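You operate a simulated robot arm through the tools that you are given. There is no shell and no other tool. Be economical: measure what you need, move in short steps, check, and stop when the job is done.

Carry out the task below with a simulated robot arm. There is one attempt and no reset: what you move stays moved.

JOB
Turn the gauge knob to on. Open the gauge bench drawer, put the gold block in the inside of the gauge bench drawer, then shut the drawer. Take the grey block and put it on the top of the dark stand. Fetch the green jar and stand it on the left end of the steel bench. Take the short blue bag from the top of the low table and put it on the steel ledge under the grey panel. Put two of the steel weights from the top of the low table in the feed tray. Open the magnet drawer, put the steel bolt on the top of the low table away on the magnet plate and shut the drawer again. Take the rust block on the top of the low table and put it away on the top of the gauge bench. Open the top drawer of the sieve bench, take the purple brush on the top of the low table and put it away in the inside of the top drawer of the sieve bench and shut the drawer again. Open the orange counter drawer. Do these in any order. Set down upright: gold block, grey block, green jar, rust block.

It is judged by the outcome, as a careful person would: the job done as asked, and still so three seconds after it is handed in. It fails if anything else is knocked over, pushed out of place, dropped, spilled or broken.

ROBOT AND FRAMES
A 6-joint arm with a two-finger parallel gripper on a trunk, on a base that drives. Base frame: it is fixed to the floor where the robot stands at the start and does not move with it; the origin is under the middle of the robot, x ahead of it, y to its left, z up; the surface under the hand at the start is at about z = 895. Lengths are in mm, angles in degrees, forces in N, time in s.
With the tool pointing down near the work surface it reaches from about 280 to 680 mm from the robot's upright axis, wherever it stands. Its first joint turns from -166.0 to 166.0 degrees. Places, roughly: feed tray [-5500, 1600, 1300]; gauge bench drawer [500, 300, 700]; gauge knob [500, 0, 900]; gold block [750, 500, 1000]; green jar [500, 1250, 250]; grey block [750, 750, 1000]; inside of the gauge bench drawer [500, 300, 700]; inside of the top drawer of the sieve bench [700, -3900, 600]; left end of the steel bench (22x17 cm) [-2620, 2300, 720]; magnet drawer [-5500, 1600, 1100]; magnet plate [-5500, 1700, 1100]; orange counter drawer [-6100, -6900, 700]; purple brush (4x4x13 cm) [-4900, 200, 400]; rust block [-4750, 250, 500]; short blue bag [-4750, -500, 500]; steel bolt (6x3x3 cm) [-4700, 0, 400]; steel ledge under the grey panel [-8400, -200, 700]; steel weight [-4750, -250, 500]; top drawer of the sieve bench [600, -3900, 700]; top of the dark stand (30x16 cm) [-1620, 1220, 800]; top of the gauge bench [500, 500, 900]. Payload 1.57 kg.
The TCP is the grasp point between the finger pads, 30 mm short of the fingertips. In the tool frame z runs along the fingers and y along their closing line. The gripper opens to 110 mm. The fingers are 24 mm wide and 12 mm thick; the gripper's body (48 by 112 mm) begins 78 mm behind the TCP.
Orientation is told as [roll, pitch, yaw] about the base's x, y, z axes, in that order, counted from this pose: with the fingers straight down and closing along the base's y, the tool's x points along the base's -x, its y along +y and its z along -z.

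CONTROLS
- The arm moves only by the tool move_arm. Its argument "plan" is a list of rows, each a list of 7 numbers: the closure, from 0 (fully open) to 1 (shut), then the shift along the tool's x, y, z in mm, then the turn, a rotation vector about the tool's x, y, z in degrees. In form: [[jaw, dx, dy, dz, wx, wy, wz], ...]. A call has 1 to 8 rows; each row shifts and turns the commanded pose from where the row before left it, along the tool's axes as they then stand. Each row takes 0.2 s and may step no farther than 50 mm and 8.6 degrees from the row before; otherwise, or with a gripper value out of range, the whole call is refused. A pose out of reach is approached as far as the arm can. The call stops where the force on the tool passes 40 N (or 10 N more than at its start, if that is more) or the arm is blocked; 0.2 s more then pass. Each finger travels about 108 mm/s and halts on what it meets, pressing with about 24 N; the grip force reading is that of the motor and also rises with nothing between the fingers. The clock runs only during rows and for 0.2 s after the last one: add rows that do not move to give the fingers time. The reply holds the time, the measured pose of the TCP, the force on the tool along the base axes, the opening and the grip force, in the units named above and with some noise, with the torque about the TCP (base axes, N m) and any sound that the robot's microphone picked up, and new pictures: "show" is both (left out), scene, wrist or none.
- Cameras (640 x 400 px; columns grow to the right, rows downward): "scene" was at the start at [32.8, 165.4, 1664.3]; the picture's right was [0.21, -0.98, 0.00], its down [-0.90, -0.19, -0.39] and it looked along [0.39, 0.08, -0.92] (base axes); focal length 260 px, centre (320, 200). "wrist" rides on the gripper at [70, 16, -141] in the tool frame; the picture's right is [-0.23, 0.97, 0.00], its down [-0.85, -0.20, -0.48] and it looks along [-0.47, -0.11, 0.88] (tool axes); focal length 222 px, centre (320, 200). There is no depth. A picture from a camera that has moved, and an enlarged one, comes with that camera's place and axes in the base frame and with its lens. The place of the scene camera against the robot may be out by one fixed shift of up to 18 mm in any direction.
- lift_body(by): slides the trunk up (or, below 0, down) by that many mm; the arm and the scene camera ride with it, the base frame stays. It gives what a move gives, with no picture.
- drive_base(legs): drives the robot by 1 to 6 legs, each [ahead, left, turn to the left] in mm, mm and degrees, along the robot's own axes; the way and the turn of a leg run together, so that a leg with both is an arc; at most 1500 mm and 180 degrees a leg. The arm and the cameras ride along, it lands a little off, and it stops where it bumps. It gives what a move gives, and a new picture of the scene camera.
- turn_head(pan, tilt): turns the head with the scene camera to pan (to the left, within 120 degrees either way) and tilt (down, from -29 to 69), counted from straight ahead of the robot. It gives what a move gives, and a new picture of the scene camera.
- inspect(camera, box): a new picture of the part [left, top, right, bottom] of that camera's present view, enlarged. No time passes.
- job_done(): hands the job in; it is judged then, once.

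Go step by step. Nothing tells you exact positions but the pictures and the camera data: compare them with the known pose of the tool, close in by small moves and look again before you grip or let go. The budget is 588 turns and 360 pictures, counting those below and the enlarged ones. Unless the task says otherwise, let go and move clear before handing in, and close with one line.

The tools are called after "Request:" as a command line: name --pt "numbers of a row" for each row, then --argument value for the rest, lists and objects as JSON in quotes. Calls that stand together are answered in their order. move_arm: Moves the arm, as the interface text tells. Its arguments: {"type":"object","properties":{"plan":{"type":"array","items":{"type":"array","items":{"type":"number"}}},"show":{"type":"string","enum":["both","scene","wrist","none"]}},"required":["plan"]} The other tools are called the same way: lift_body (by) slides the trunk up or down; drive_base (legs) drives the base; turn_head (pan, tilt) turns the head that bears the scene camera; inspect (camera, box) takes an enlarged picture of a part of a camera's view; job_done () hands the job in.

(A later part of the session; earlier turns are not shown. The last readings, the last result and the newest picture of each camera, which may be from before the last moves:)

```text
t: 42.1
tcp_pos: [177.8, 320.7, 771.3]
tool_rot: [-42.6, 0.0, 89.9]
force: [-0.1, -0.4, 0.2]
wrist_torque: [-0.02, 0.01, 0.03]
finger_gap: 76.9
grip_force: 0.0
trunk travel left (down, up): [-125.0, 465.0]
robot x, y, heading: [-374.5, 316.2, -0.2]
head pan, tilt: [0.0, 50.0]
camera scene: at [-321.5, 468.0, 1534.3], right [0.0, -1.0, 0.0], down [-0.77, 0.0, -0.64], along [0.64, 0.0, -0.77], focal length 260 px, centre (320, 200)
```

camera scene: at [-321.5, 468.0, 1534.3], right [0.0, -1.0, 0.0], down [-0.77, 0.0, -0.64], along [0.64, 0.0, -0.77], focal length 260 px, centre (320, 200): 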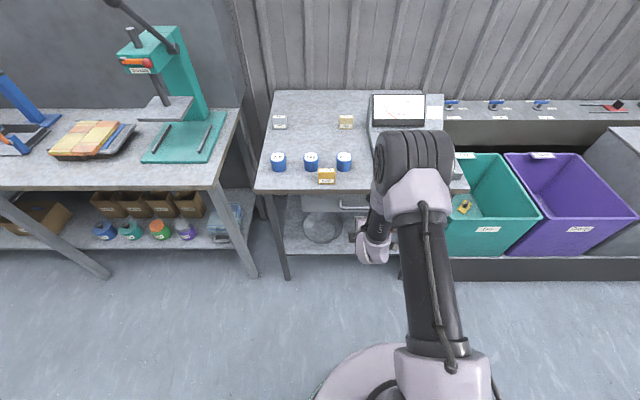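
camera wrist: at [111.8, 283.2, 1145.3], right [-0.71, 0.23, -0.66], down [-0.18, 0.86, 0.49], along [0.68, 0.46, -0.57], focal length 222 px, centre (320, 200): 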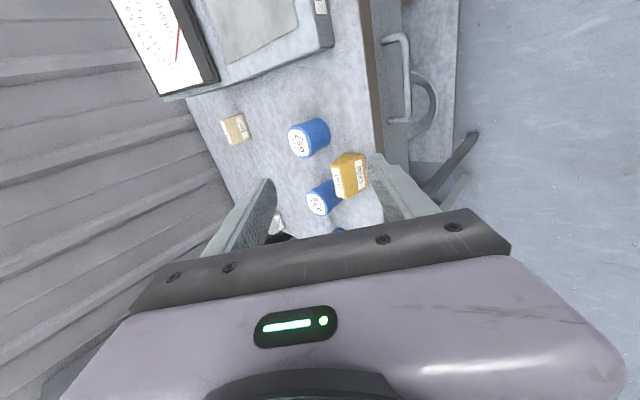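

Request:
move_arm --pt "0.3 0 0 0 8.5 0 0" --pt "0.3 0 0 0 8.5 0 0" --pt "0.3 0 0 0 8.5 0 0" --pt "0.3 0 0 0 8.5 0 0" --show "both"

```text
t: 43.1
tcp_pos: [177.6, 320.7, 771.3]
tool_rot: [-76.4, -0.1, 89.9]
force: [0.5, -1.1, 1.1]
wrist_torque: [0.04, 0.0, -0.02]
finger_gap: 77.0
grip_force: 0.1
trunk travel left (down, up): [-125.0, 465.0]
robot x, y, heading: [-374.2, 313.1, -0.4]
head pan, tilt: [0.0, 50.0]
camera scene: at [-321.6, 468.0, 1534.3], right [0.0, -1.0, 0.0], down [-0.77, 0.0, -0.64], along [0.64, 0.0, -0.77], focal length 260 px, centre (320, 200)
camera wrist: at [36.9, 251.5, 789.9], right [-0.23, 0.23, -0.95], down [-0.42, 0.86, 0.31], along [0.88, 0.46, -0.1], focal length 222 px, centre (320, 200)
```

scene: 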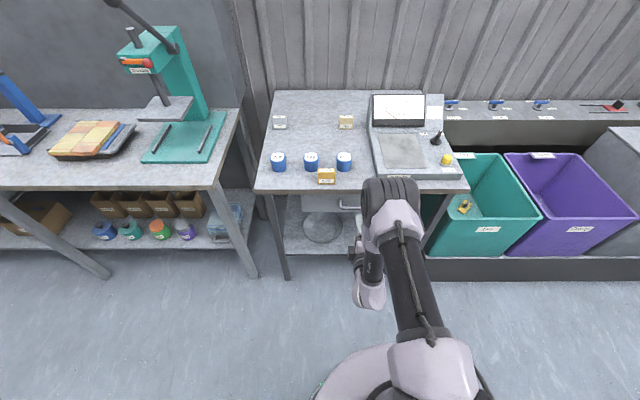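
wrist: 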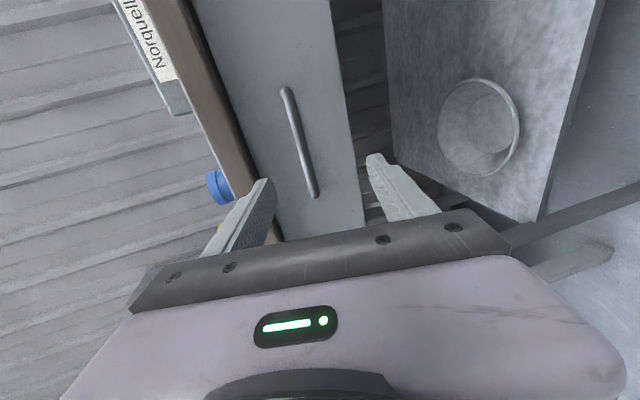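

Request:
move_arm --pt "0.3 0 0 0 6.8 0 0" --pt "0.3 0 0 0 6.8 0 0" --pt "0.3 0 5 40 0 0 0" --pt "0.4 0 0 35 0 0 0" --show "wrist"

```text
t: 44.1
tcp_pos: [253.4, 321.2, 766.8]
tool_rot: [-90.1, -0.1, 89.7]
force: [0.8, 0.0, 0.1]
wrist_torque: [0.03, 0.0, -0.01]
finger_gap: 66.1
grip_force: 0.1
trunk travel left (down, up): [-125.0, 465.0]
robot x, y, heading: [-378.2, 311.4, -0.3]
head pan, tilt: [0.0, 50.0]
camera wrist: at [113.2, 252.2, 751.3], right [0.0, 0.23, -0.97], down [-0.48, 0.86, 0.2], along [0.88, 0.46, 0.11], focal length 222 px, centre (320, 200)
```

wrist: 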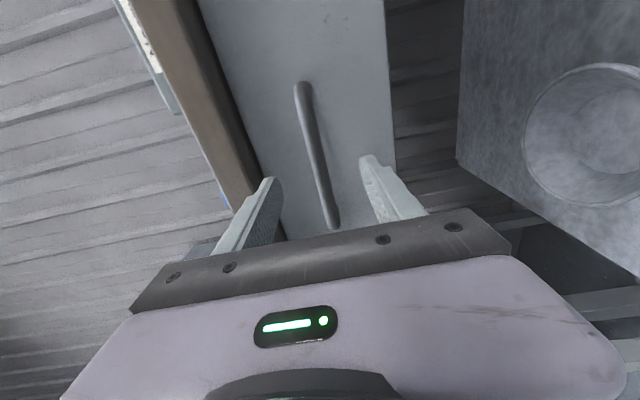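

Request:
move_arm --pt "0.4 0 0 20 0 0 0" --pt "0.8 0 0 0 0 0 0" --pt "1 0 0 0 0 0 0" --pt "1 0 0 0 0 0 0" --pt "1 0 0 0 0 0 0" --show "wrist"

```text
t: 45.3
tcp_pos: [274.3, 321.2, 764.2]
tool_rot: [-89.9, 0.1, 89.8]
force: [-3.1, 1.3, -19.5]
wrist_torque: [-0.03, 0.17, -0.02]
finger_gap: 11.9
grip_force: 29.3
trunk travel left (down, up): [-125.0, 465.0]
robot x, y, heading: [-372.7, 312.5, -0.4]
head pan, tilt: [0.0, 50.0]
camera wrist: at [132.8, 252.0, 750.0], right [0.0, 0.23, -0.97], down [-0.47, 0.86, 0.2], along [0.88, 0.46, 0.11], focal length 222 px, centre (320, 200)
```

wrist: 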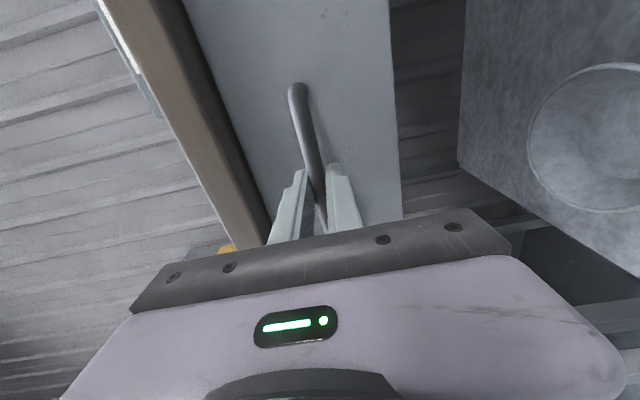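

Request:
move_arm --pt "1 0 2 -20 0 0 0" --pt "1 0 0 -30 0 0 0" --pt "1 0 0 -30 0 0 0" --pt "1 0 0 -30 0 0 0" --show "none"

```text
t: 46.3
tcp_pos: [164.3, 320.4, 765.0]
tool_rot: [-90.2, 0.0, 89.9]
force: [-2.1, 3.5, -3.8]
wrist_torque: [0.03, 0.02, -0.08]
finger_gap: 12.0
grip_force: 29.4
trunk travel left (down, up): [-125.0, 465.0]
robot x, y, heading: [-373.1, 311.3, -0.1]
head pan, tilt: [0.0, 50.0]
```

Request:
drive_base --legs '[[-130, 0, 0]]'

```text
t: 47.6
tcp_pos: [32.0, 321.0, 764.9]
tool_rot: [-90.1, 0.0, 89.8]
force: [-0.2, 4.1, -5.8]
wrist_torque: [0.01, 0.02, -0.04]
finger_gap: 11.7
grip_force: 28.7
trunk travel left (down, up): [-125.0, 465.0]
robot x, y, heading: [-508.0, 314.4, -0.4]
head pan, tilt: [0.0, 50.0]
camera scene: at [-451.5, 468.9, 1534.2], right [0.0, -1.0, 0.0], down [-0.77, 0.0, -0.64], along [0.64, 0.0, -0.77], focal length 260 px, centre (320, 200)
```

scene: 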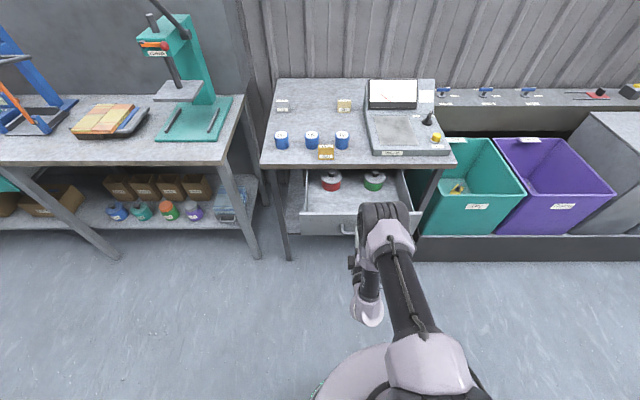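

Request:
inspect --camera "scene" --box '[270, 120, 430, 260]'

```text
2.86 times, centred on (350, 190) of scene
camera zoom: at [-451.5, 468.9, 1534.2], right [0.0, -1.0, 0.0], down [-0.77, 0.0, -0.64], along [0.64, 0.0, -0.77], focal length 743 px, centre (234, 229)
```

zoom: 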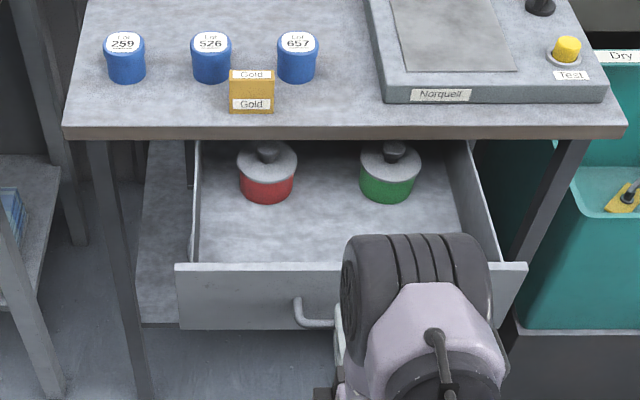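

Request:
move_arm --pt "0.7 0 0 0 0 0 0" --pt "0.5 0 0 0 0 0 0" --pt "0.5 0 0 -40 0 0 0" --pt "0.5 0 0 -40 0 0 0" --pt "0.5 0 -45 0 0 0 0" --pt "0.5 0 -45 0 0 0 0" --pt "0.5 0 -45 0 0 0 0" --pt "0.5 0 -45 0 0 0 0" --show "none"

Request:
move_arm --pt "0.3 0 0 0 -8.5 0 0" --pt "0.3 0 0 0 -8.5 0 0" --pt "0.3 0 0 0 -8.5 0 0" --pt "0.3 0 0 0 -8.5 0 0" --pt "0.3 0 0 0 -8.5 0 0" --pt "0.3 0 0 0 -8.5 0 0" --pt "0.3 0 0 0 -8.5 0 0" --pt "0.3 0 0 0 -8.5 0 0" --show "scene"

```text
t: 49.4
tcp_pos: [-7.7, 324.2, 938.0]
tool_rot: [-90.1, 0.0, 89.8]
force: [-1.0, 0.6, 0.3]
wrist_torque: [0.0, -0.02, 0.0]
finger_gap: 55.0
grip_force: 0.0
out of reach, approached as far as the arm can: row 4, 5
trunk travel left (down, up): [-125.0, 465.0]
robot x, y, heading: [-504.1, 314.4, -0.3]
head pan, tilt: [0.0, 50.0]
```

```text
t: 51.2
tcp_pos: [-6.2, 324.2, 937.7]
tool_rot: [-22.2, 0.0, 89.9]
force: [0.2, 0.3, -0.6]
wrist_torque: [0.05, 0.0, 0.01]
finger_gap: 77.1
grip_force: 0.0
trunk travel left (down, up): [-125.0, 465.0]
robot x, y, heading: [-505.8, 315.8, -0.1]
head pan, tilt: [0.0, 50.0]
camera scene: at [-451.5, 468.4, 1534.3], right [0.0, -1.0, 0.0], down [-0.77, 0.0, -0.64], along [0.64, 0.0, -0.77], focal length 260 px, centre (320, 200)
```

scene: 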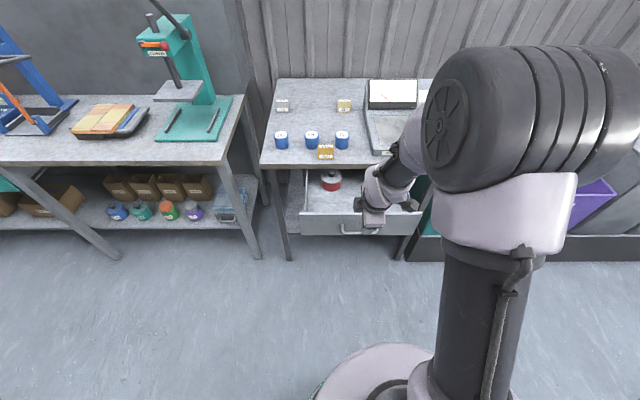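

Request:
move_arm --pt "0.3 0 0 -30 -7.4 0 0" --pt "0.3 0 0 -30 -7.4 0 0" --pt "0.3 0 0 -30 -7.4 0 0" --pt "0.3 0 0 0 0 0 8.6" --pt "0.3 0 0 0 0 0 8.6" --pt "0.3 0 0 0 0 0 8.6" --pt "0.3 0 0 0 0 0 8.6" --pt "0.3 0 0 0 0 0 8.6" --show "none"

Request:
move_arm --pt "0.3 0 0 0 0 0 8.6" --pt "0.3 0 0 0 0 0 8.6" --pt "0.3 0 0 0 0 0 8.6" --pt "0.3 0 0 0 0 0 8.6" --pt "0.3 0 0 0 0 0 8.6" --pt "0.3 0 0 0 0 0 4" --show "none"

Request:
drive_base --legs '[[260, 60, 0]]'

```text
t: 53.0
tcp_pos: [-29.5, 324.2, 1023.3]
tool_rot: [0.1, 0.2, 46.7]
force: [0.2, -0.6, 0.7]
wrist_torque: [0.01, -0.02, -0.04]
finger_gap: 76.9
grip_force: 0.1
trunk travel left (down, up): [-125.0, 465.0]
robot x, y, heading: [-504.6, 315.4, -0.2]
head pan, tilt: [0.0, 50.0]
```

```text
t: 54.4
tcp_pos: [-30.6, 325.1, 1023.5]
tool_rot: [0.0, 0.1, -0.4]
force: [-0.2, -0.1, 0.8]
wrist_torque: [0.0, -0.03, 0.01]
finger_gap: 77.2
grip_force: 0.1
trunk travel left (down, up): [-125.0, 465.0]
robot x, y, heading: [-502.3, 315.7, -0.2]
head pan, tilt: [0.0, 50.0]
```

```text
t: 56.3
tcp_pos: [227.8, 383.2, 1024.1]
tool_rot: [0.0, 0.1, -0.1]
force: [-1.0, -0.1, 0.8]
wrist_torque: [0.03, -0.01, 0.01]
finger_gap: 76.8
grip_force: 0.0
trunk travel left (down, up): [-125.0, 465.0]
robot x, y, heading: [-248.6, 374.5, 0.1]
head pan, tilt: [0.0, 50.0]
camera scene: at [-193.1, 527.8, 1534.2], right [0.0, -1.0, 0.0], down [-0.77, 0.0, -0.64], along [0.64, 0.0, -0.77], focal length 260 px, centre (320, 200)
```

scene: 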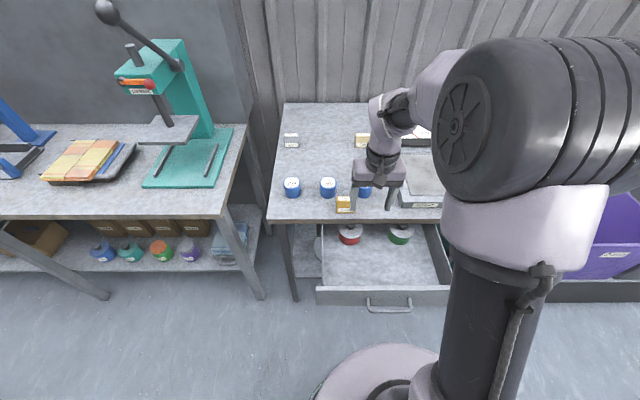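

Request:
move_arm --pt "0.3 -36 16 20 0 0 0" --pt "0.3 -36 16 20 0 0 0" --pt "0.3 -35.5 15.5 20 0 0 0" --show "wrist"

```text
t: 57.1
tcp_pos: [335.1, 431.3, 962.9]
tool_rot: [0.0, 0.1, -0.3]
force: [0.2, 0.8, -0.4]
wrist_torque: [0.03, 0.01, -0.03]
finger_gap: 77.1
grip_force: 0.0
trunk travel left (down, up): [-125.0, 465.0]
robot x, y, heading: [-244.5, 372.4, -0.2]
head pan, tilt: [0.0, 50.0]
camera wrist: at [267.5, 448.0, 1105.9], right [0.23, 0.97, 0.0], down [0.86, -0.2, 0.48], along [0.46, -0.11, -0.88], focal length 222 px, centre (320, 200)
```

wrist: 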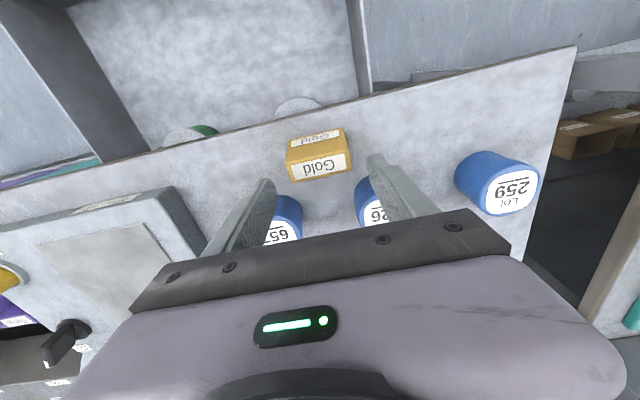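

Request:
move_arm --pt "0.3 0 0 30 0 0 0" --pt "0.3 0 0 27 0 0 0" --pt "0.7 0 0 0 0 0 0" --pt "1 0 0 0 0 0 0" --pt "1 0 0 0 0 0 0" --pt "1 0 0 -40 0 0 0" --pt "1 0 0 -50 0 0 0" --show "wrist"

```text
t: 58.7
tcp_pos: [336.5, 431.1, 997.5]
tool_rot: [-0.1, 0.1, -0.4]
force: [-0.8, -0.5, 0.3]
wrist_torque: [-0.01, 0.01, 0.01]
finger_gap: 59.2
grip_force: 24.0
trunk travel left (down, up): [-125.0, 465.0]
robot x, y, heading: [-246.2, 374.4, -0.1]
head pan, tilt: [0.0, 50.0]
camera wrist: at [267.7, 448.3, 1139.8], right [0.23, 0.97, 0.0], down [0.86, -0.2, 0.48], along [0.46, -0.11, -0.88], focal length 222 px, centre (320, 200)
```

wrist: 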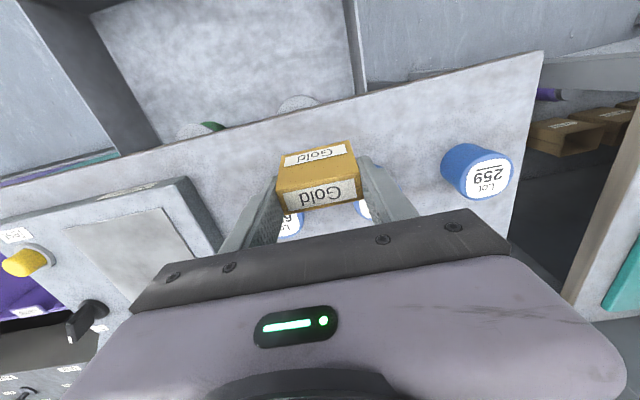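

Request:
move_arm --pt "1 36.5 -20 0 0 0 0" --pt "1 36.5 -20 0 0 0 0" --pt "1 36.5 -20 0 0 0 0" --pt "1 36.5 -20 0 0 0 0" --pt "1 36.5 -20 0 0 0 0" --pt "1 0 0 50 0 0 0" --pt "1 0 0 50 0 0 0" --show "both"

```text
t: 60.3
tcp_pos: [152.7, 331.6, 896.8]
tool_rot: [0.0, 0.1, -0.4]
force: [1.0, 0.9, 0.2]
wrist_torque: [0.01, 0.02, 0.0]
finger_gap: 59.0
grip_force: 24.2
trunk travel left (down, up): [-125.0, 465.0]
robot x, y, heading: [-247.2, 374.5, -0.5]
head pan, tilt: [0.0, 50.0]
camera scene: at [-193.1, 527.6, 1534.2], right [0.0, -1.0, 0.0], down [-0.77, 0.0, -0.64], along [0.64, 0.0, -0.77], focal length 260 px, centre (320, 200)
camera wrist: at [84.5, 347.7, 1039.1], right [0.23, 0.97, 0.0], down [0.86, -0.2, 0.48], along [0.46, -0.11, -0.88], focal length 222 px, centre (320, 200)
```

scene: 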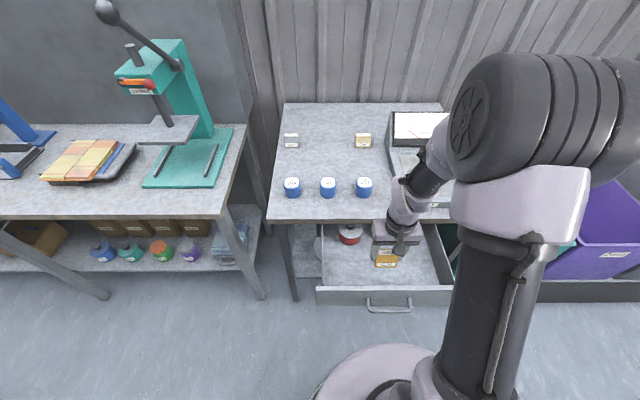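
wrist: 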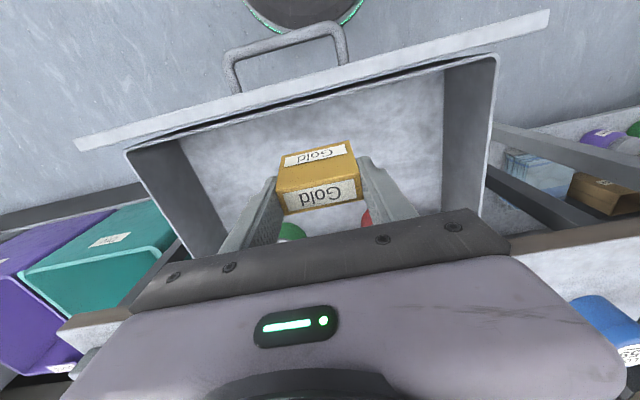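

Request:
move_arm --pt "1 0 0 50 0 0 0" --pt "1 0 0 40 0 0 0" --pt "1 0 0 8 0 0 0" --pt "1 0 0 8 0 0 0" --show "wrist"

```text
t: 61.3
tcp_pos: [152.5, 331.3, 790.1]
tool_rot: [-0.1, 0.1, -0.1]
force: [-0.3, -0.5, 0.1]
wrist_torque: [0.01, 0.04, -0.03]
finger_gap: 59.3
grip_force: 24.2
trunk travel left (down, up): [-125.0, 465.0]
robot x, y, heading: [-250.7, 375.1, -0.3]
head pan, tilt: [0.0, 50.0]
camera wrist: at [84.5, 348.2, 933.0], right [0.23, 0.97, 0.0], down [0.85, -0.2, 0.48], along [0.46, -0.11, -0.88], focal length 222 px, centre (320, 200)
```

wrist: 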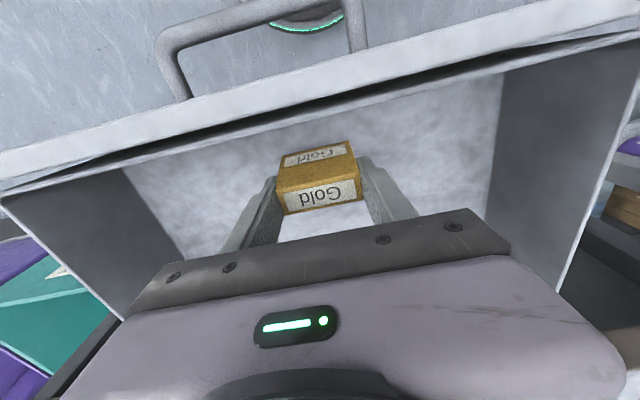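

Request:
move_arm --pt "1 0 0 6 0 0 0" --pt "1 0 0 6 0 0 0" --pt "1 0 0 4 0 0 0" --pt "1 0 0 4 0 0 0" --show "none"

```text
t: 62.3
tcp_pos: [153.4, 331.3, 771.1]
tool_rot: [0.0, 0.1, -0.3]
force: [-0.4, 0.2, -0.6]
wrist_torque: [0.03, -0.01, -0.03]
finger_gap: 58.8
grip_force: 23.8
trunk travel left (down, up): [-125.0, 465.0]
robot x, y, heading: [-245.2, 373.6, -0.2]
head pan, tilt: [0.0, 50.0]
```

Request:
move_arm --pt "1 0 0 4 0 0 0" --pt "1 0 0 4 0 0 0" --pt "1 0 0 4 0 0 0" --pt "1 0 0 4 0 0 0" --show "none"

```text
t: 63.3
tcp_pos: [152.3, 332.2, 756.1]
tool_rot: [0.0, 0.0, -0.2]
force: [-0.2, -0.4, 15.9]
wrist_torque: [-0.49, 0.06, -0.01]
finger_gap: 59.3
grip_force: 23.8
trunk travel left (down, up): [-125.0, 465.0]
robot x, y, heading: [-248.7, 375.7, -0.3]
head pan, tilt: [0.0, 50.0]
```

Contact. Release and rise.

Request:
move_arm --pt "0.35 0 0 0 0 0 0" --pt "0.3 0 0 0 0 0 0" --pt "0.3 0 0 -40 0 0 0" --pt "0.3 0 0 -50 0 0 0" --pt "0.3 0 0 -50 0 0 0" --pt "0.3 0 0 -50 0 0 0" --pt "0.3 0 0 -50 0 0 0" --show "wrist"

```text
t: 64.9
tcp_pos: [152.3, 332.4, 996.1]
tool_rot: [0.0, 0.1, -0.3]
force: [0.3, -1.3, 0.2]
wrist_torque: [0.03, 0.02, 0.02]
finger_gap: 76.9
grip_force: 0.0
trunk travel left (down, up): [-125.0, 465.0]
robot x, y, heading: [-250.0, 372.3, -0.3]
head pan, tilt: [0.0, 50.0]
camera wrist: at [84.0, 349.9, 1138.3], right [0.23, 0.97, 0.0], down [0.86, -0.2, 0.48], along [0.46, -0.11, -0.88], focal length 222 px, centre (320, 200)
```

wrist: 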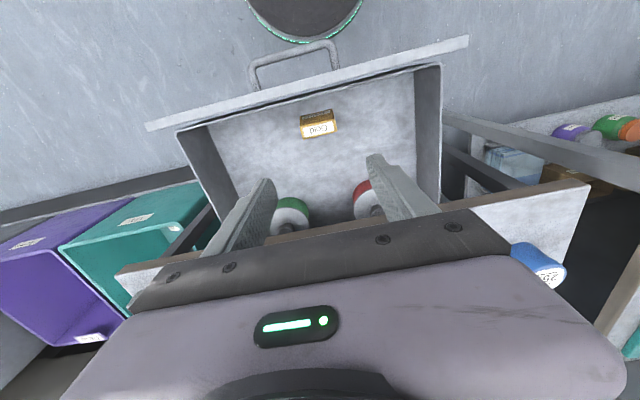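

Request:
drive_base --legs '[[-330, 0, 0]]'

Request:
move_arm --pt "1 -40 20 0 0 0 0" --pt "1 -40 20 0 0 0 0" --pt "1 -20 20 0 0 0 -8.6" --pt "1 0 0 0 0 0 -8.6" --pt "1 0 0 0 0 0 -8.6" --pt "1 0 0 0 0 0 -8.6" --pt "1 0 0 0 0 0 -8.6" --pt "1 0 0 0 0 0 -8.6" --show "none"

Request:
move_arm --pt "1 0 0 0 0 0 -8.6" --pt "1 0 0 0 0 0 -8.6" --pt "1 0 0 0 0 0 -8.6" --pt "1 0 0 0 0 0 -8.6" --pt "1 0 0 0 0 0 -3.7" --pt "1 0 0 20 8.5 0 0" --pt "1 0 0 20 8.5 0 0" --pt "1 0 0 20 8.5 0 0" --show "none"

Request:
move_arm --pt "1 0 0 10 8.5 0 0" --pt "1 0 0 0 8.5 0 0" --pt "1 0 0 0 8.5 0 0" --pt "1 0 0 0 8.5 0 0" --pt "1 0 0 0 8.5 0 0" --pt "1 0 0 0 8.5 0 0" --pt "1 0 0 0 8.5 0 0" --pt "1 0 0 0 5 0 0" --show "both"

```text
t: 67.0
tcp_pos: [-176.0, 334.0, 996.0]
tool_rot: [0.0, 0.1, -0.2]
force: [-0.1, -0.6, -0.9]
wrist_torque: [0.01, 0.01, 0.02]
finger_gap: 77.0
grip_force: 0.0
trunk travel left (down, up): [-125.0, 465.0]
robot x, y, heading: [-573.8, 375.4, -0.1]
head pan, tilt: [0.0, 50.0]
camera scene: at [-522.9, 528.8, 1534.3], right [0.0, -1.0, 0.0], down [-0.77, 0.0, -0.64], along [0.64, 0.0, -0.77], focal length 260 px, centre (320, 200)
```

scene: 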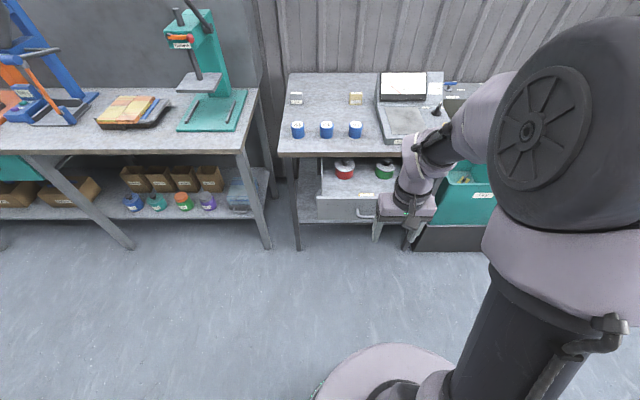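

```text
t: 68.8
tcp_pos: [-74.9, 394.9, 994.0]
tool_rot: [0.1, 0.0, 51.6]
force: [0.3, 0.0, 0.3]
wrist_torque: [0.02, -0.02, 0.02]
finger_gap: 0.0
grip_force: 21.2
trunk travel left (down, up): [-125.0, 465.0]
robot x, y, heading: [-575.2, 381.3, -0.3]
head pan, tilt: [0.0, 50.0]
```

```text
t: 70.7
tcp_pos: [-65.8, 393.2, 935.1]
tool_rot: [-25.5, -0.1, 89.6]
force: [0.4, 0.2, -0.2]
wrist_torque: [-0.03, 0.05, -0.01]
finger_gap: 0.1
grip_force: 21.2
trunk travel left (down, up): [-125.0, 465.0]
robot x, y, heading: [-573.8, 377.1, -0.5]
head pan, tilt: [0.0, 50.0]
```

```text
t: 72.5
tcp_pos: [-61.8, 393.4, 926.2]
tool_rot: [-89.9, 0.1, 89.5]
force: [0.2, -0.4, -0.4]
wrist_torque: [-0.01, 0.01, -0.04]
finger_gap: 0.1
grip_force: 21.7
out of reach, approached as far as the arm can: row 1
trunk travel left (down, up): [-125.0, 465.0]
robot x, y, heading: [-574.4, 373.3, -0.4]
head pan, tilt: [0.0, 50.0]
camera scene: at [-522.2, 528.8, 1534.3], right [0.0, -1.0, 0.0], down [-0.77, 0.0, -0.64], along [0.64, 0.0, -0.77], focal length 260 px, centre (320, 200)
camera wrist: at [-203.2, 325.9, 911.8], right [0.0, 0.23, -0.97], down [-0.47, 0.86, 0.2], along [0.88, 0.46, 0.11], focal length 222 px, centre (320, 200)
```

scene: 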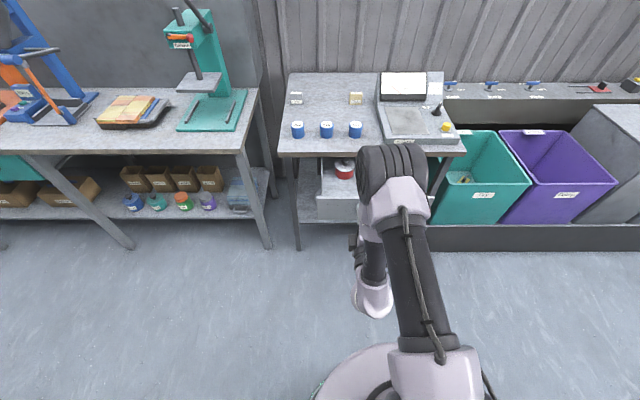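
wrist: 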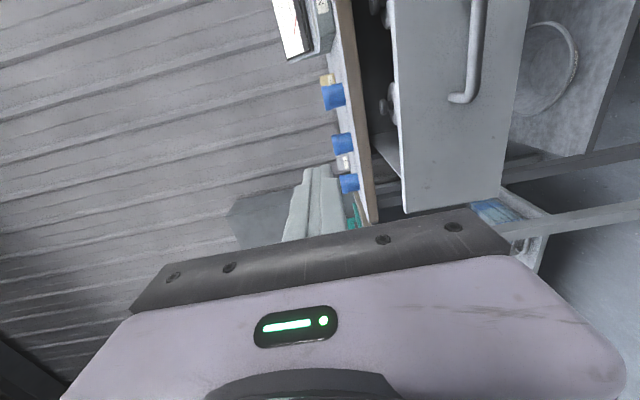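

Request:
move_arm --pt "1 -10 40 0 0 0 0" --pt "1 -5 40 0 0 0 0" --pt "1 0 40 0 0 0 0" --pt "1 0 40 0 0 0 0" --show "wrist"

```text
t: 73.5
tcp_pos: [-63.0, 409.2, 766.2]
tool_rot: [-89.9, 0.0, 89.5]
force: [0.0, -0.1, -1.2]
wrist_torque: [0.02, 0.01, -0.01]
finger_gap: 0.0
grip_force: 21.6
trunk travel left (down, up): [-125.0, 465.0]
robot x, y, heading: [-575.8, 378.5, -0.5]
head pan, tilt: [0.0, 50.0]
camera wrist: at [-203.2, 341.0, 751.7], right [0.0, 0.23, -0.97], down [-0.47, 0.86, 0.2], along [0.88, 0.46, 0.11], focal length 222 px, centre (320, 200)
```

wrist: 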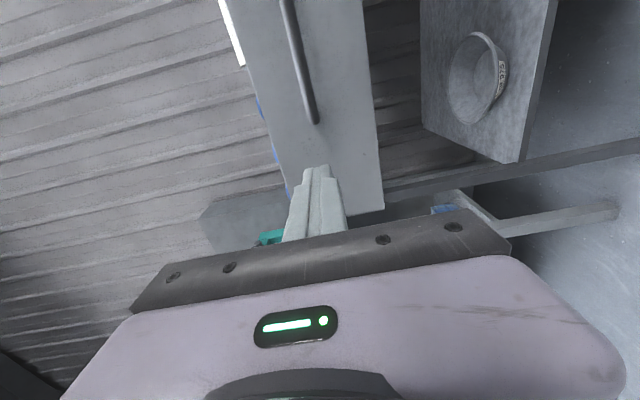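

Request:
drive_base --legs '[[290, 0, 0]]'

Request:
move_arm --pt "1 0 0 15 0 0 0" --pt "1 0 0 15 0 0 0" --pt "1 0 0 10 0 0 0" --pt "1 0 0 10 0 0 0" --pt "1 0 0 10 0 0 0" --show "both"

```text
t: 75.5
tcp_pos: [229.1, 408.0, 767.5]
tool_rot: [-89.8, 0.0, 89.5]
force: [-0.3, 0.3, -0.2]
wrist_torque: [0.0, -0.04, -0.01]
finger_gap: 0.0
grip_force: 21.7
trunk travel left (down, up): [-125.0, 465.0]
robot x, y, heading: [-285.1, 374.5, -0.1]
head pan, tilt: [0.0, 50.0]
camera scene: at [-230.4, 528.0, 1534.3], right [0.0, -1.0, 0.0], down [-0.77, 0.0, -0.64], along [0.64, 0.0, -0.77], focal length 260 px, centre (320, 200)
```

scene: 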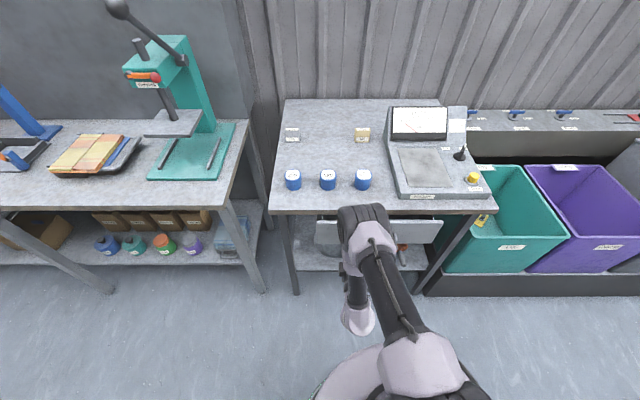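

```text
t: 76.7
tcp_pos: [289.0, 407.3, 767.3]
tool_rot: [-89.9, -0.2, 89.6]
force: [-8.8, -1.5, 0.5]
wrist_torque: [0.11, -0.04, 0.06]
finger_gap: 0.0
grip_force: 21.4
trunk travel left (down, up): [-125.0, 465.0]
robot x, y, heading: [-282.9, 373.6, -0.1]
head pan, tilt: [0.0, 50.0]
camera scene: at [-231.7, 527.9, 1534.4], right [0.0, -1.0, 0.0], down [-0.77, 0.0, -0.64], along [0.64, 0.0, -0.77], focal length 260 px, centre (320, 200)
camera wrist: at [147.4, 339.4, 752.1], right [0.0, 0.23, -0.97], down [-0.47, 0.86, 0.2], along [0.88, 0.46, 0.11], focal length 222 px, centre (320, 200)
```

scene: 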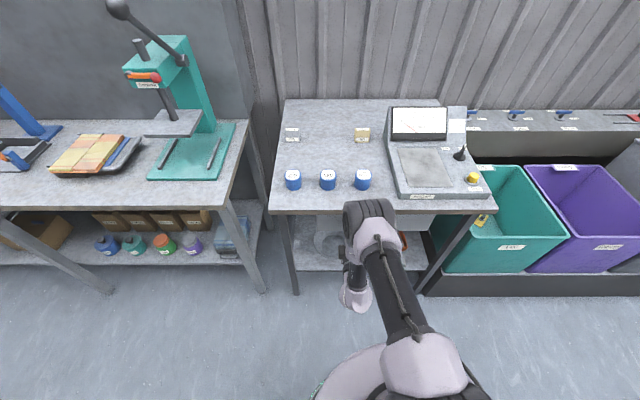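
wrist: 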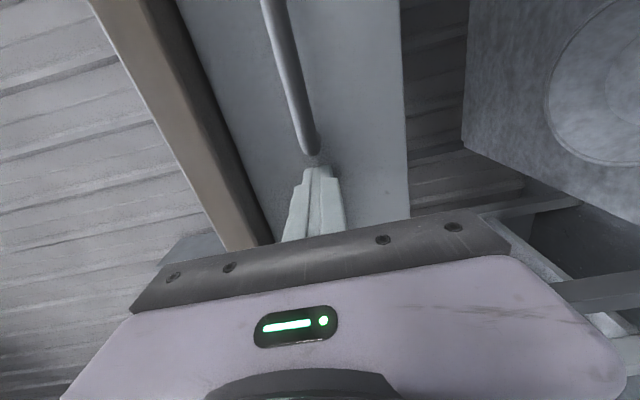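

Request:
move_arm --pt "1 0 0 8 0 0 0" --pt "1 0 0 6 0 0 0" --pt "1 0 0 6 0 0 0" --show "wrist"

```text
t: 77.0
tcp_pos: [288.3, 407.5, 766.2]
tool_rot: [-89.6, 0.2, 89.7]
force: [-27.9, -2.1, 18.9]
wrist_torque: [0.25, -0.74, 0.26]
finger_gap: 0.0
grip_force: 21.4
trunk travel left (down, up): [-125.0, 465.0]
robot x, y, heading: [-286.6, 374.4, -0.2]
head pan, tilt: [0.0, 50.0]
stopped in row 1: the force on the tool passed its limit at 50 N (the readings are from after the stop); the commanded pose is now the measured one
camera wrist: at [147.5, 339.2, 752.1], right [0.0, 0.23, -0.97], down [-0.47, 0.86, 0.2], along [0.88, 0.46, 0.1], focal length 222 px, centre (320, 200)
```

wrist: 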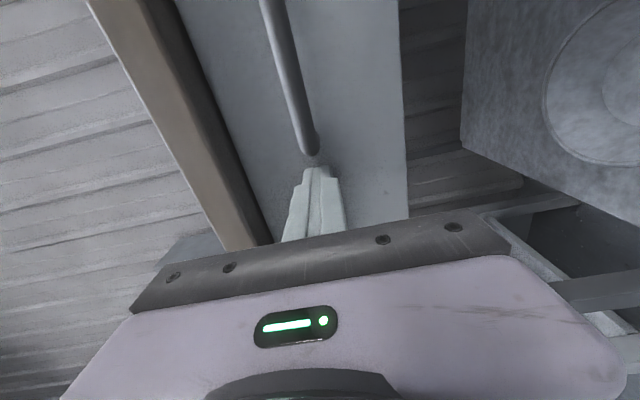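

Request:
drive_base --legs '[[-200, 0, 0]]'

Request:
lift_body --by 150

Request:
move_arm --pt "0.2 0 -40 0 -8.5 0 0" --pt "0.2 0 -40 0 -8.5 0 0" --pt "0.2 0 0 -20 -8.5 0 0" --pt "0.2 0 0 -20 -8.5 0 0" --pt "0.2 0 0 -20 -8.5 0 0" --pt "0.2 0 0 0 -8.5 0 0" --pt "0.2 0 0 0 -8.5 0 0" --pt "0.2 0 0 0 -8.5 0 0" --show "none"

Request:
move_arm --pt "0.2 0 0 0 -8.5 0 0" --pt "0.2 0 0 0 -8.5 0 0" --pt "0.2 0 0 0 -4.9 0 0" --pt "0.2 0 0 0 0 0 8.5" --pt "0.2 0 0 0 0 0 8.5" --pt "0.2 0 0 0 0 0 8.5" --pt "0.2 0 0 0 0 0 8.5" --pt "0.2 0 0 0 0 0 8.5" --show "none"

Request:
move_arm --pt "0.2 0 0 0 0 0 8.5" --pt "0.2 0 0 0 0 0 8.5" --pt "0.2 0 0 0 0 0 8.5" --pt "0.2 0 0 0 0 0 8.5" --pt "0.2 0 0 0 0 0 8.5" --pt "0.2 0 0 0 0 0 4.6" --show "scene"

```text
t: 78.6
tcp_pos: [92.1, 408.1, 763.9]
tool_rot: [-89.5, 0.0, 89.5]
force: [0.9, 0.1, 0.8]
wrist_torque: [0.0, 0.01, 0.01]
finger_gap: 0.0
grip_force: 21.5
trunk travel left (down, up): [-125.0, 465.0]
robot x, y, heading: [-482.0, 378.1, -0.2]
head pan, tilt: [0.0, 50.0]
camera scene: at [-431.2, 528.4, 1534.3], right [0.0, -1.0, 0.0], down [-0.77, 0.0, -0.64], along [0.64, 0.0, -0.77], focal length 260 px, centre (320, 200)
```

scene: 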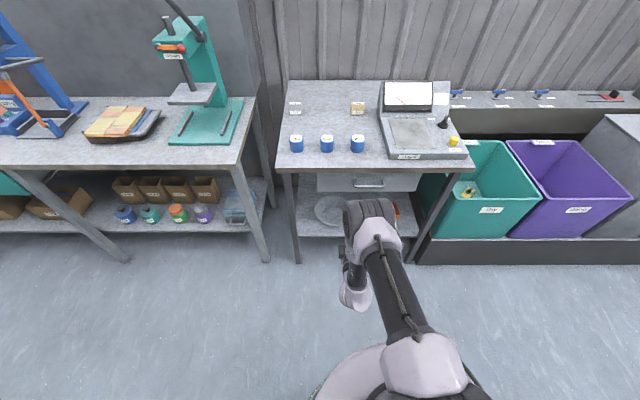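

```text
t: 80.4
tcp_pos: [91.9, 409.3, 914.9]
tool_rot: [-89.5, 0.0, 89.5]
force: [-1.4, 0.5, -0.1]
wrist_torque: [-0.02, 0.0, -0.01]
finger_gap: 0.0
grip_force: 21.9
trunk travel left (down, up): [-275.0, 315.0]
robot x, y, heading: [-484.4, 379.2, 0.1]
head pan, tilt: [0.0, 50.0]
```

```text
t: 82.2
tcp_pos: [41.9, 405.2, 1018.4]
tool_rot: [-24.3, 0.9, 89.0]
force: [0.2, -0.5, -0.3]
wrist_torque: [0.04, -0.06, 0.0]
finger_gap: 87.9
grip_force: 0.1
out of reach, approached as far as the arm can: row 8
trunk travel left (down, up): [-275.0, 315.0]
robot x, y, heading: [-484.0, 375.4, -0.1]
head pan, tilt: [0.0, 50.0]
```

```text
t: 84.0
tcp_pos: [41.9, 404.3, 1017.5]
tool_rot: [-2.3, -1.0, 46.6]
force: [1.1, 0.3, -0.3]
wrist_torque: [-0.02, -0.05, 0.01]
finger_gap: 87.9
grip_force: 0.0
out of reach, approached as far as the arm can: row 1, 2
trunk travel left (down, up): [-275.0, 315.0]
robot x, y, heading: [-483.2, 377.1, -0.1]
head pan, tilt: [0.0, 50.0]
```

```text
t: 85.4
tcp_pos: [42.1, 404.8, 1017.1]
tool_rot: [-0.9, -2.3, -0.4]
force: [-0.7, 0.0, -0.4]
wrist_torque: [-0.01, 0.01, 0.03]
finger_gap: 88.0
grip_force: 0.1
trunk travel left (down, up): [-275.0, 315.0]
robot x, y, heading: [-484.4, 373.3, -0.2]
head pan, tilt: [0.0, 50.0]
camera scene: at [-430.8, 528.4, 1684.3], right [0.0, -1.0, 0.0], down [-0.77, 0.0, -0.64], along [0.64, 0.0, -0.77], focal length 260 px, centre (320, 200)
```

scene: 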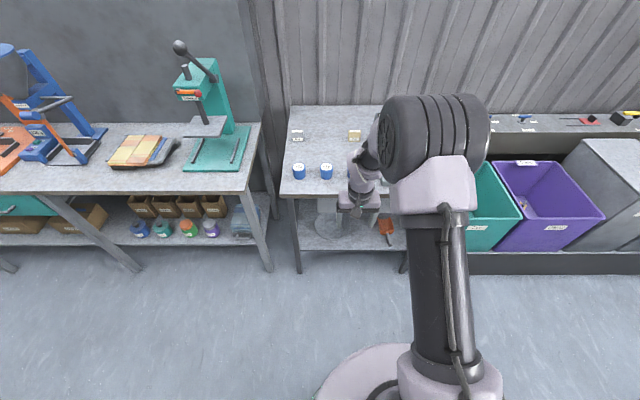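

Request:
drive_base --legs '[[0, 235, 0], [484, 0, 0]]'

Request:
move_arm --pt "0.2 0 0 -10 -0.9 2.3 0" --pt "0.2 -35 -5 0 0 0 0" --pt "0.2 -35 -5 0 0 0 0" --pt "0.2 -35 -5 0 0 0 0" --show "both"

```text
t: 89.6
tcp_pos: [528.9, 642.8, 1017.2]
tool_rot: [-1.0, -2.4, -0.2]
force: [0.6, -0.5, 0.3]
wrist_torque: [0.02, -0.02, -0.02]
finger_gap: 87.8
grip_force: 0.2
trunk travel left (down, up): [-275.0, 315.0]
robot x, y, heading: [2.8, 611.5, -0.0]
head pan, tilt: [0.0, 50.0]
camera scene: at [55.0, 765.5, 1684.3], right [0.0, -1.0, 0.0], down [-0.77, 0.0, -0.64], along [0.64, 0.0, -0.77], focal length 260 px, centre (320, 200)
```

scene: 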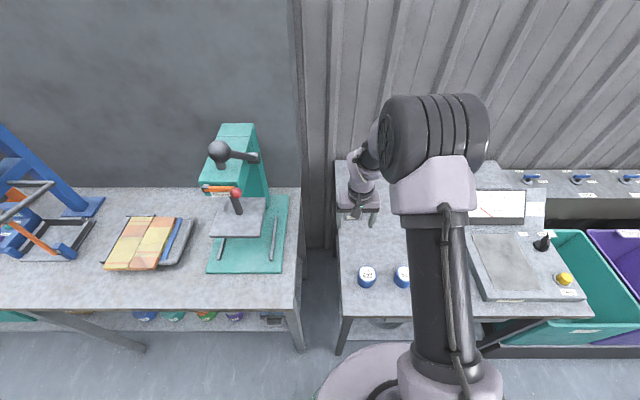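

```text
t: 90.6
tcp_pos: [633.3, 628.1, 1026.1]
tool_rot: [0.0, -0.2, -0.3]
force: [0.5, 0.4, 0.8]
wrist_torque: [-0.01, 0.04, 0.01]
finger_gap: 87.7
grip_force: 0.1
trunk travel left (down, up): [-275.0, 315.0]
robot x, y, heading: [4.8, 609.9, 0.1]
head pan, tilt: [0.0, 50.0]
camera scene: at [55.4, 765.4, 1684.2], right [0.0, -1.0, 0.0], down [-0.77, 0.0, -0.64], along [0.64, 0.0, -0.77], focal length 260 px, centre (320, 200)
camera wrist: at [564.4, 645.2, 1169.3], right [0.23, 0.97, 0.0], down [0.85, -0.2, 0.48], along [0.47, -0.11, -0.88], focal length 222 px, centre (320, 200)
```

scene: 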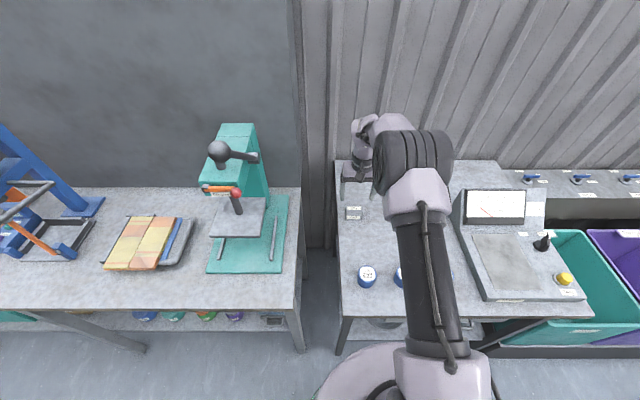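
wrist: 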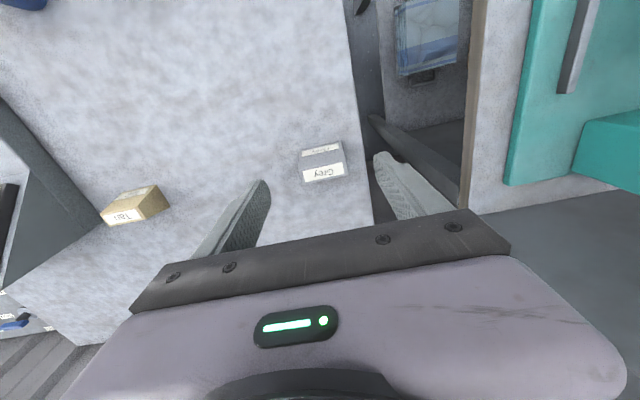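

Request:
move_arm --pt "0.25 -32 0 30 0 0 0" --pt "0.25 0 0 45 0 0 0" --pt "0.25 0 0 45 0 0 0" --pt "0.6 0 0 0 0 0 0" --pt "1 0 0 0 0 0 0" --pt "1 0 0 0 0 0 0" --pt "1 0 0 0 0 0 0" --show "wrist"

```text
t: 92.2
tcp_pos: [664.8, 627.1, 908.6]
tool_rot: [0.0, -0.2, -0.3]
force: [1.2, -0.3, -0.4]
wrist_torque: [-0.02, 0.0, -0.02]
finger_gap: 59.3
grip_force: 24.2
trunk travel left (down, up): [-275.0, 315.0]
robot x, y, heading: [2.0, 616.0, 0.2]
head pan, tilt: [0.0, 50.0]
camera wrist: at [595.7, 644.2, 1050.1], right [0.23, 0.97, 0.0], down [0.85, -0.2, 0.48], along [0.47, -0.11, -0.88], focal length 222 px, centre (320, 200)
```

wrist: 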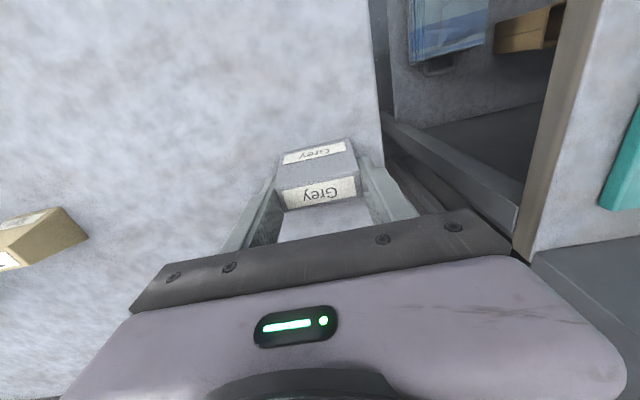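

Request:
move_arm --pt "1 0 0 -50 0 0 0" --pt "1 0 0 -50 0 0 0" --pt "1 0 0 -50 0 0 0" --pt "1 45 0 0 0 0 0" --pt "1 45 0 0 0 0 0" --pt "1 45 0 0 0 0 0" --pt "1 45 0 0 0 0 0" --show "none"

Request:
drive_base --legs '[[-600, 0, 0]]'

Request:
turn_head --pan 120 --tilt 20

```text
t: 93.8
tcp_pos: [481.6, 628.5, 1057.4]
tool_rot: [0.0, -0.2, -0.2]
force: [-0.2, 0.0, 0.2]
wrist_torque: [-0.02, -0.03, 0.0]
finger_gap: 59.3
grip_force: 24.5
trunk travel left (down, up): [-275.0, 315.0]
robot x, y, heading: [3.2, 612.1, 0.1]
head pan, tilt: [0.0, 50.0]
```

```text
t: 97.2
tcp_pos: [-113.7, 627.5, 1057.2]
tool_rot: [0.0, -0.1, -0.1]
force: [0.1, -0.6, -1.0]
wrist_torque: [-0.03, -0.03, -0.01]
finger_gap: 59.1
grip_force: 23.6
trunk travel left (down, up): [-275.0, 315.0]
robot x, y, heading: [-591.9, 612.4, 0.0]
head pan, tilt: [0.0, 50.0]
camera scene: at [-542.4, 764.5, 1684.3], right [0.0, -1.0, 0.0], down [-0.77, 0.0, -0.64], along [0.64, 0.0, -0.77], focal length 260 px, centre (320, 200)
```

scene: 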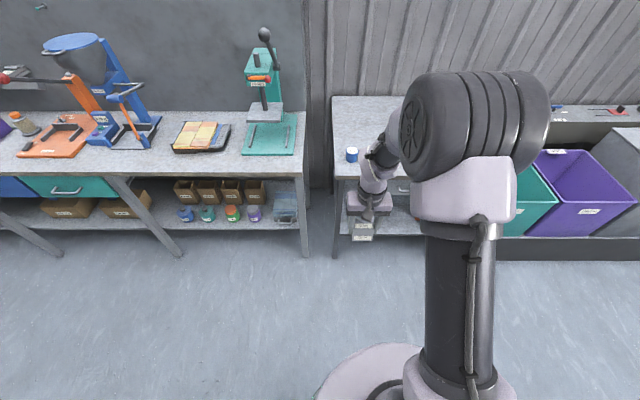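

```text
t: 99.2
tcp_pos: [-112.8, 627.4, 1057.8]
tool_rot: [0.0, -0.1, -0.1]
force: [-0.2, 0.9, -0.9]
wrist_torque: [-0.02, 0.02, 0.01]
finger_gap: 59.3
grip_force: 24.2
trunk travel left (down, up): [-275.0, 315.0]
robot x, y, heading: [-589.1, 610.8, 0.2]
head pan, tilt: [120.0, 20.0]
camera scene: at [-665.5, 844.9, 1729.9], right [0.87, 0.5, 0.0], down [0.17, -0.3, -0.94], along [-0.47, 0.81, -0.34], focal length 260 px, centre (320, 200)
```

scene: 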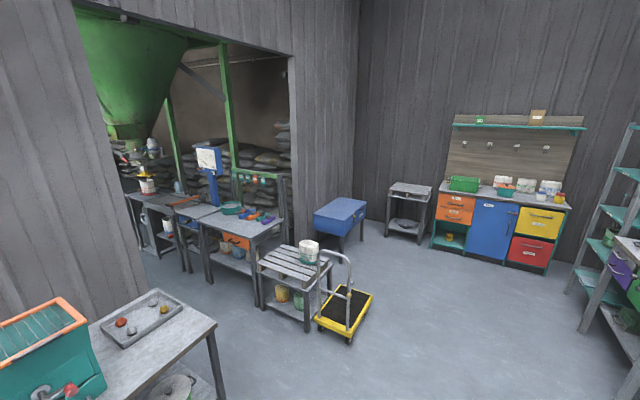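

Request:
drive_base --legs '[[0, 0, 150]]'

Request:
turn_head --pan 10 --tilt 35

```text
t: 105.7
tcp_pos: [-1012.2, 848.7, 1057.1]
tool_rot: [0.0, -0.1, 148.3]
force: [-0.1, -0.1, 0.1]
wrist_torque: [-0.04, 0.04, 0.01]
finger_gap: 59.0
grip_force: 23.6
trunk travel left (down, up): [-275.0, 315.0]
robot x, y, heading: [-593.4, 615.2, 148.7]
head pan, tilt: [120.0, 20.0]
camera scene: at [-656.3, 401.2, 1729.9], right [-1.0, 0.02, 0.0], down [0.01, 0.34, -0.94], along [-0.02, -0.94, -0.34], focal length 260 px, centre (320, 200)
```

scene: 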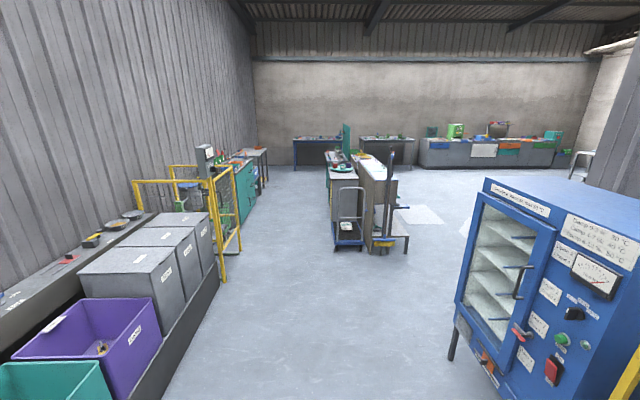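

```text
t: 107.6
tcp_pos: [-1013.9, 847.9, 1056.4]
tool_rot: [-0.1, -0.1, 148.3]
force: [-0.1, 0.0, -0.4]
wrist_torque: [0.0, 0.05, -0.02]
finger_gap: 59.0
grip_force: 23.8
trunk travel left (down, up): [-275.0, 315.0]
robot x, y, heading: [-588.6, 610.5, 148.6]
head pan, tilt: [10.0, 35.0]
camera scene: at [-736.2, 526.3, 1706.0], right [0.36, 0.93, 0.0], down [0.53, -0.21, -0.82], along [-0.76, 0.3, -0.57], focal length 260 px, centre (320, 200)
```

scene: 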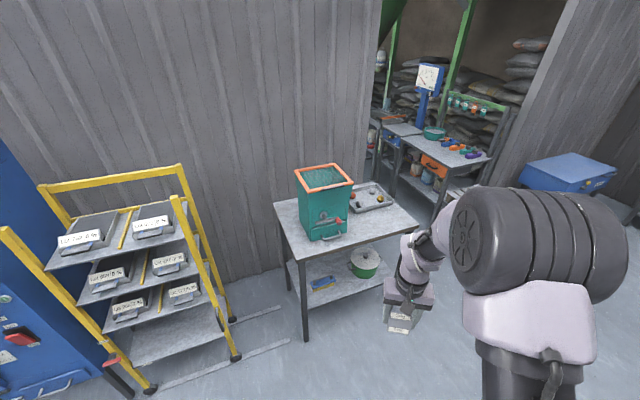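

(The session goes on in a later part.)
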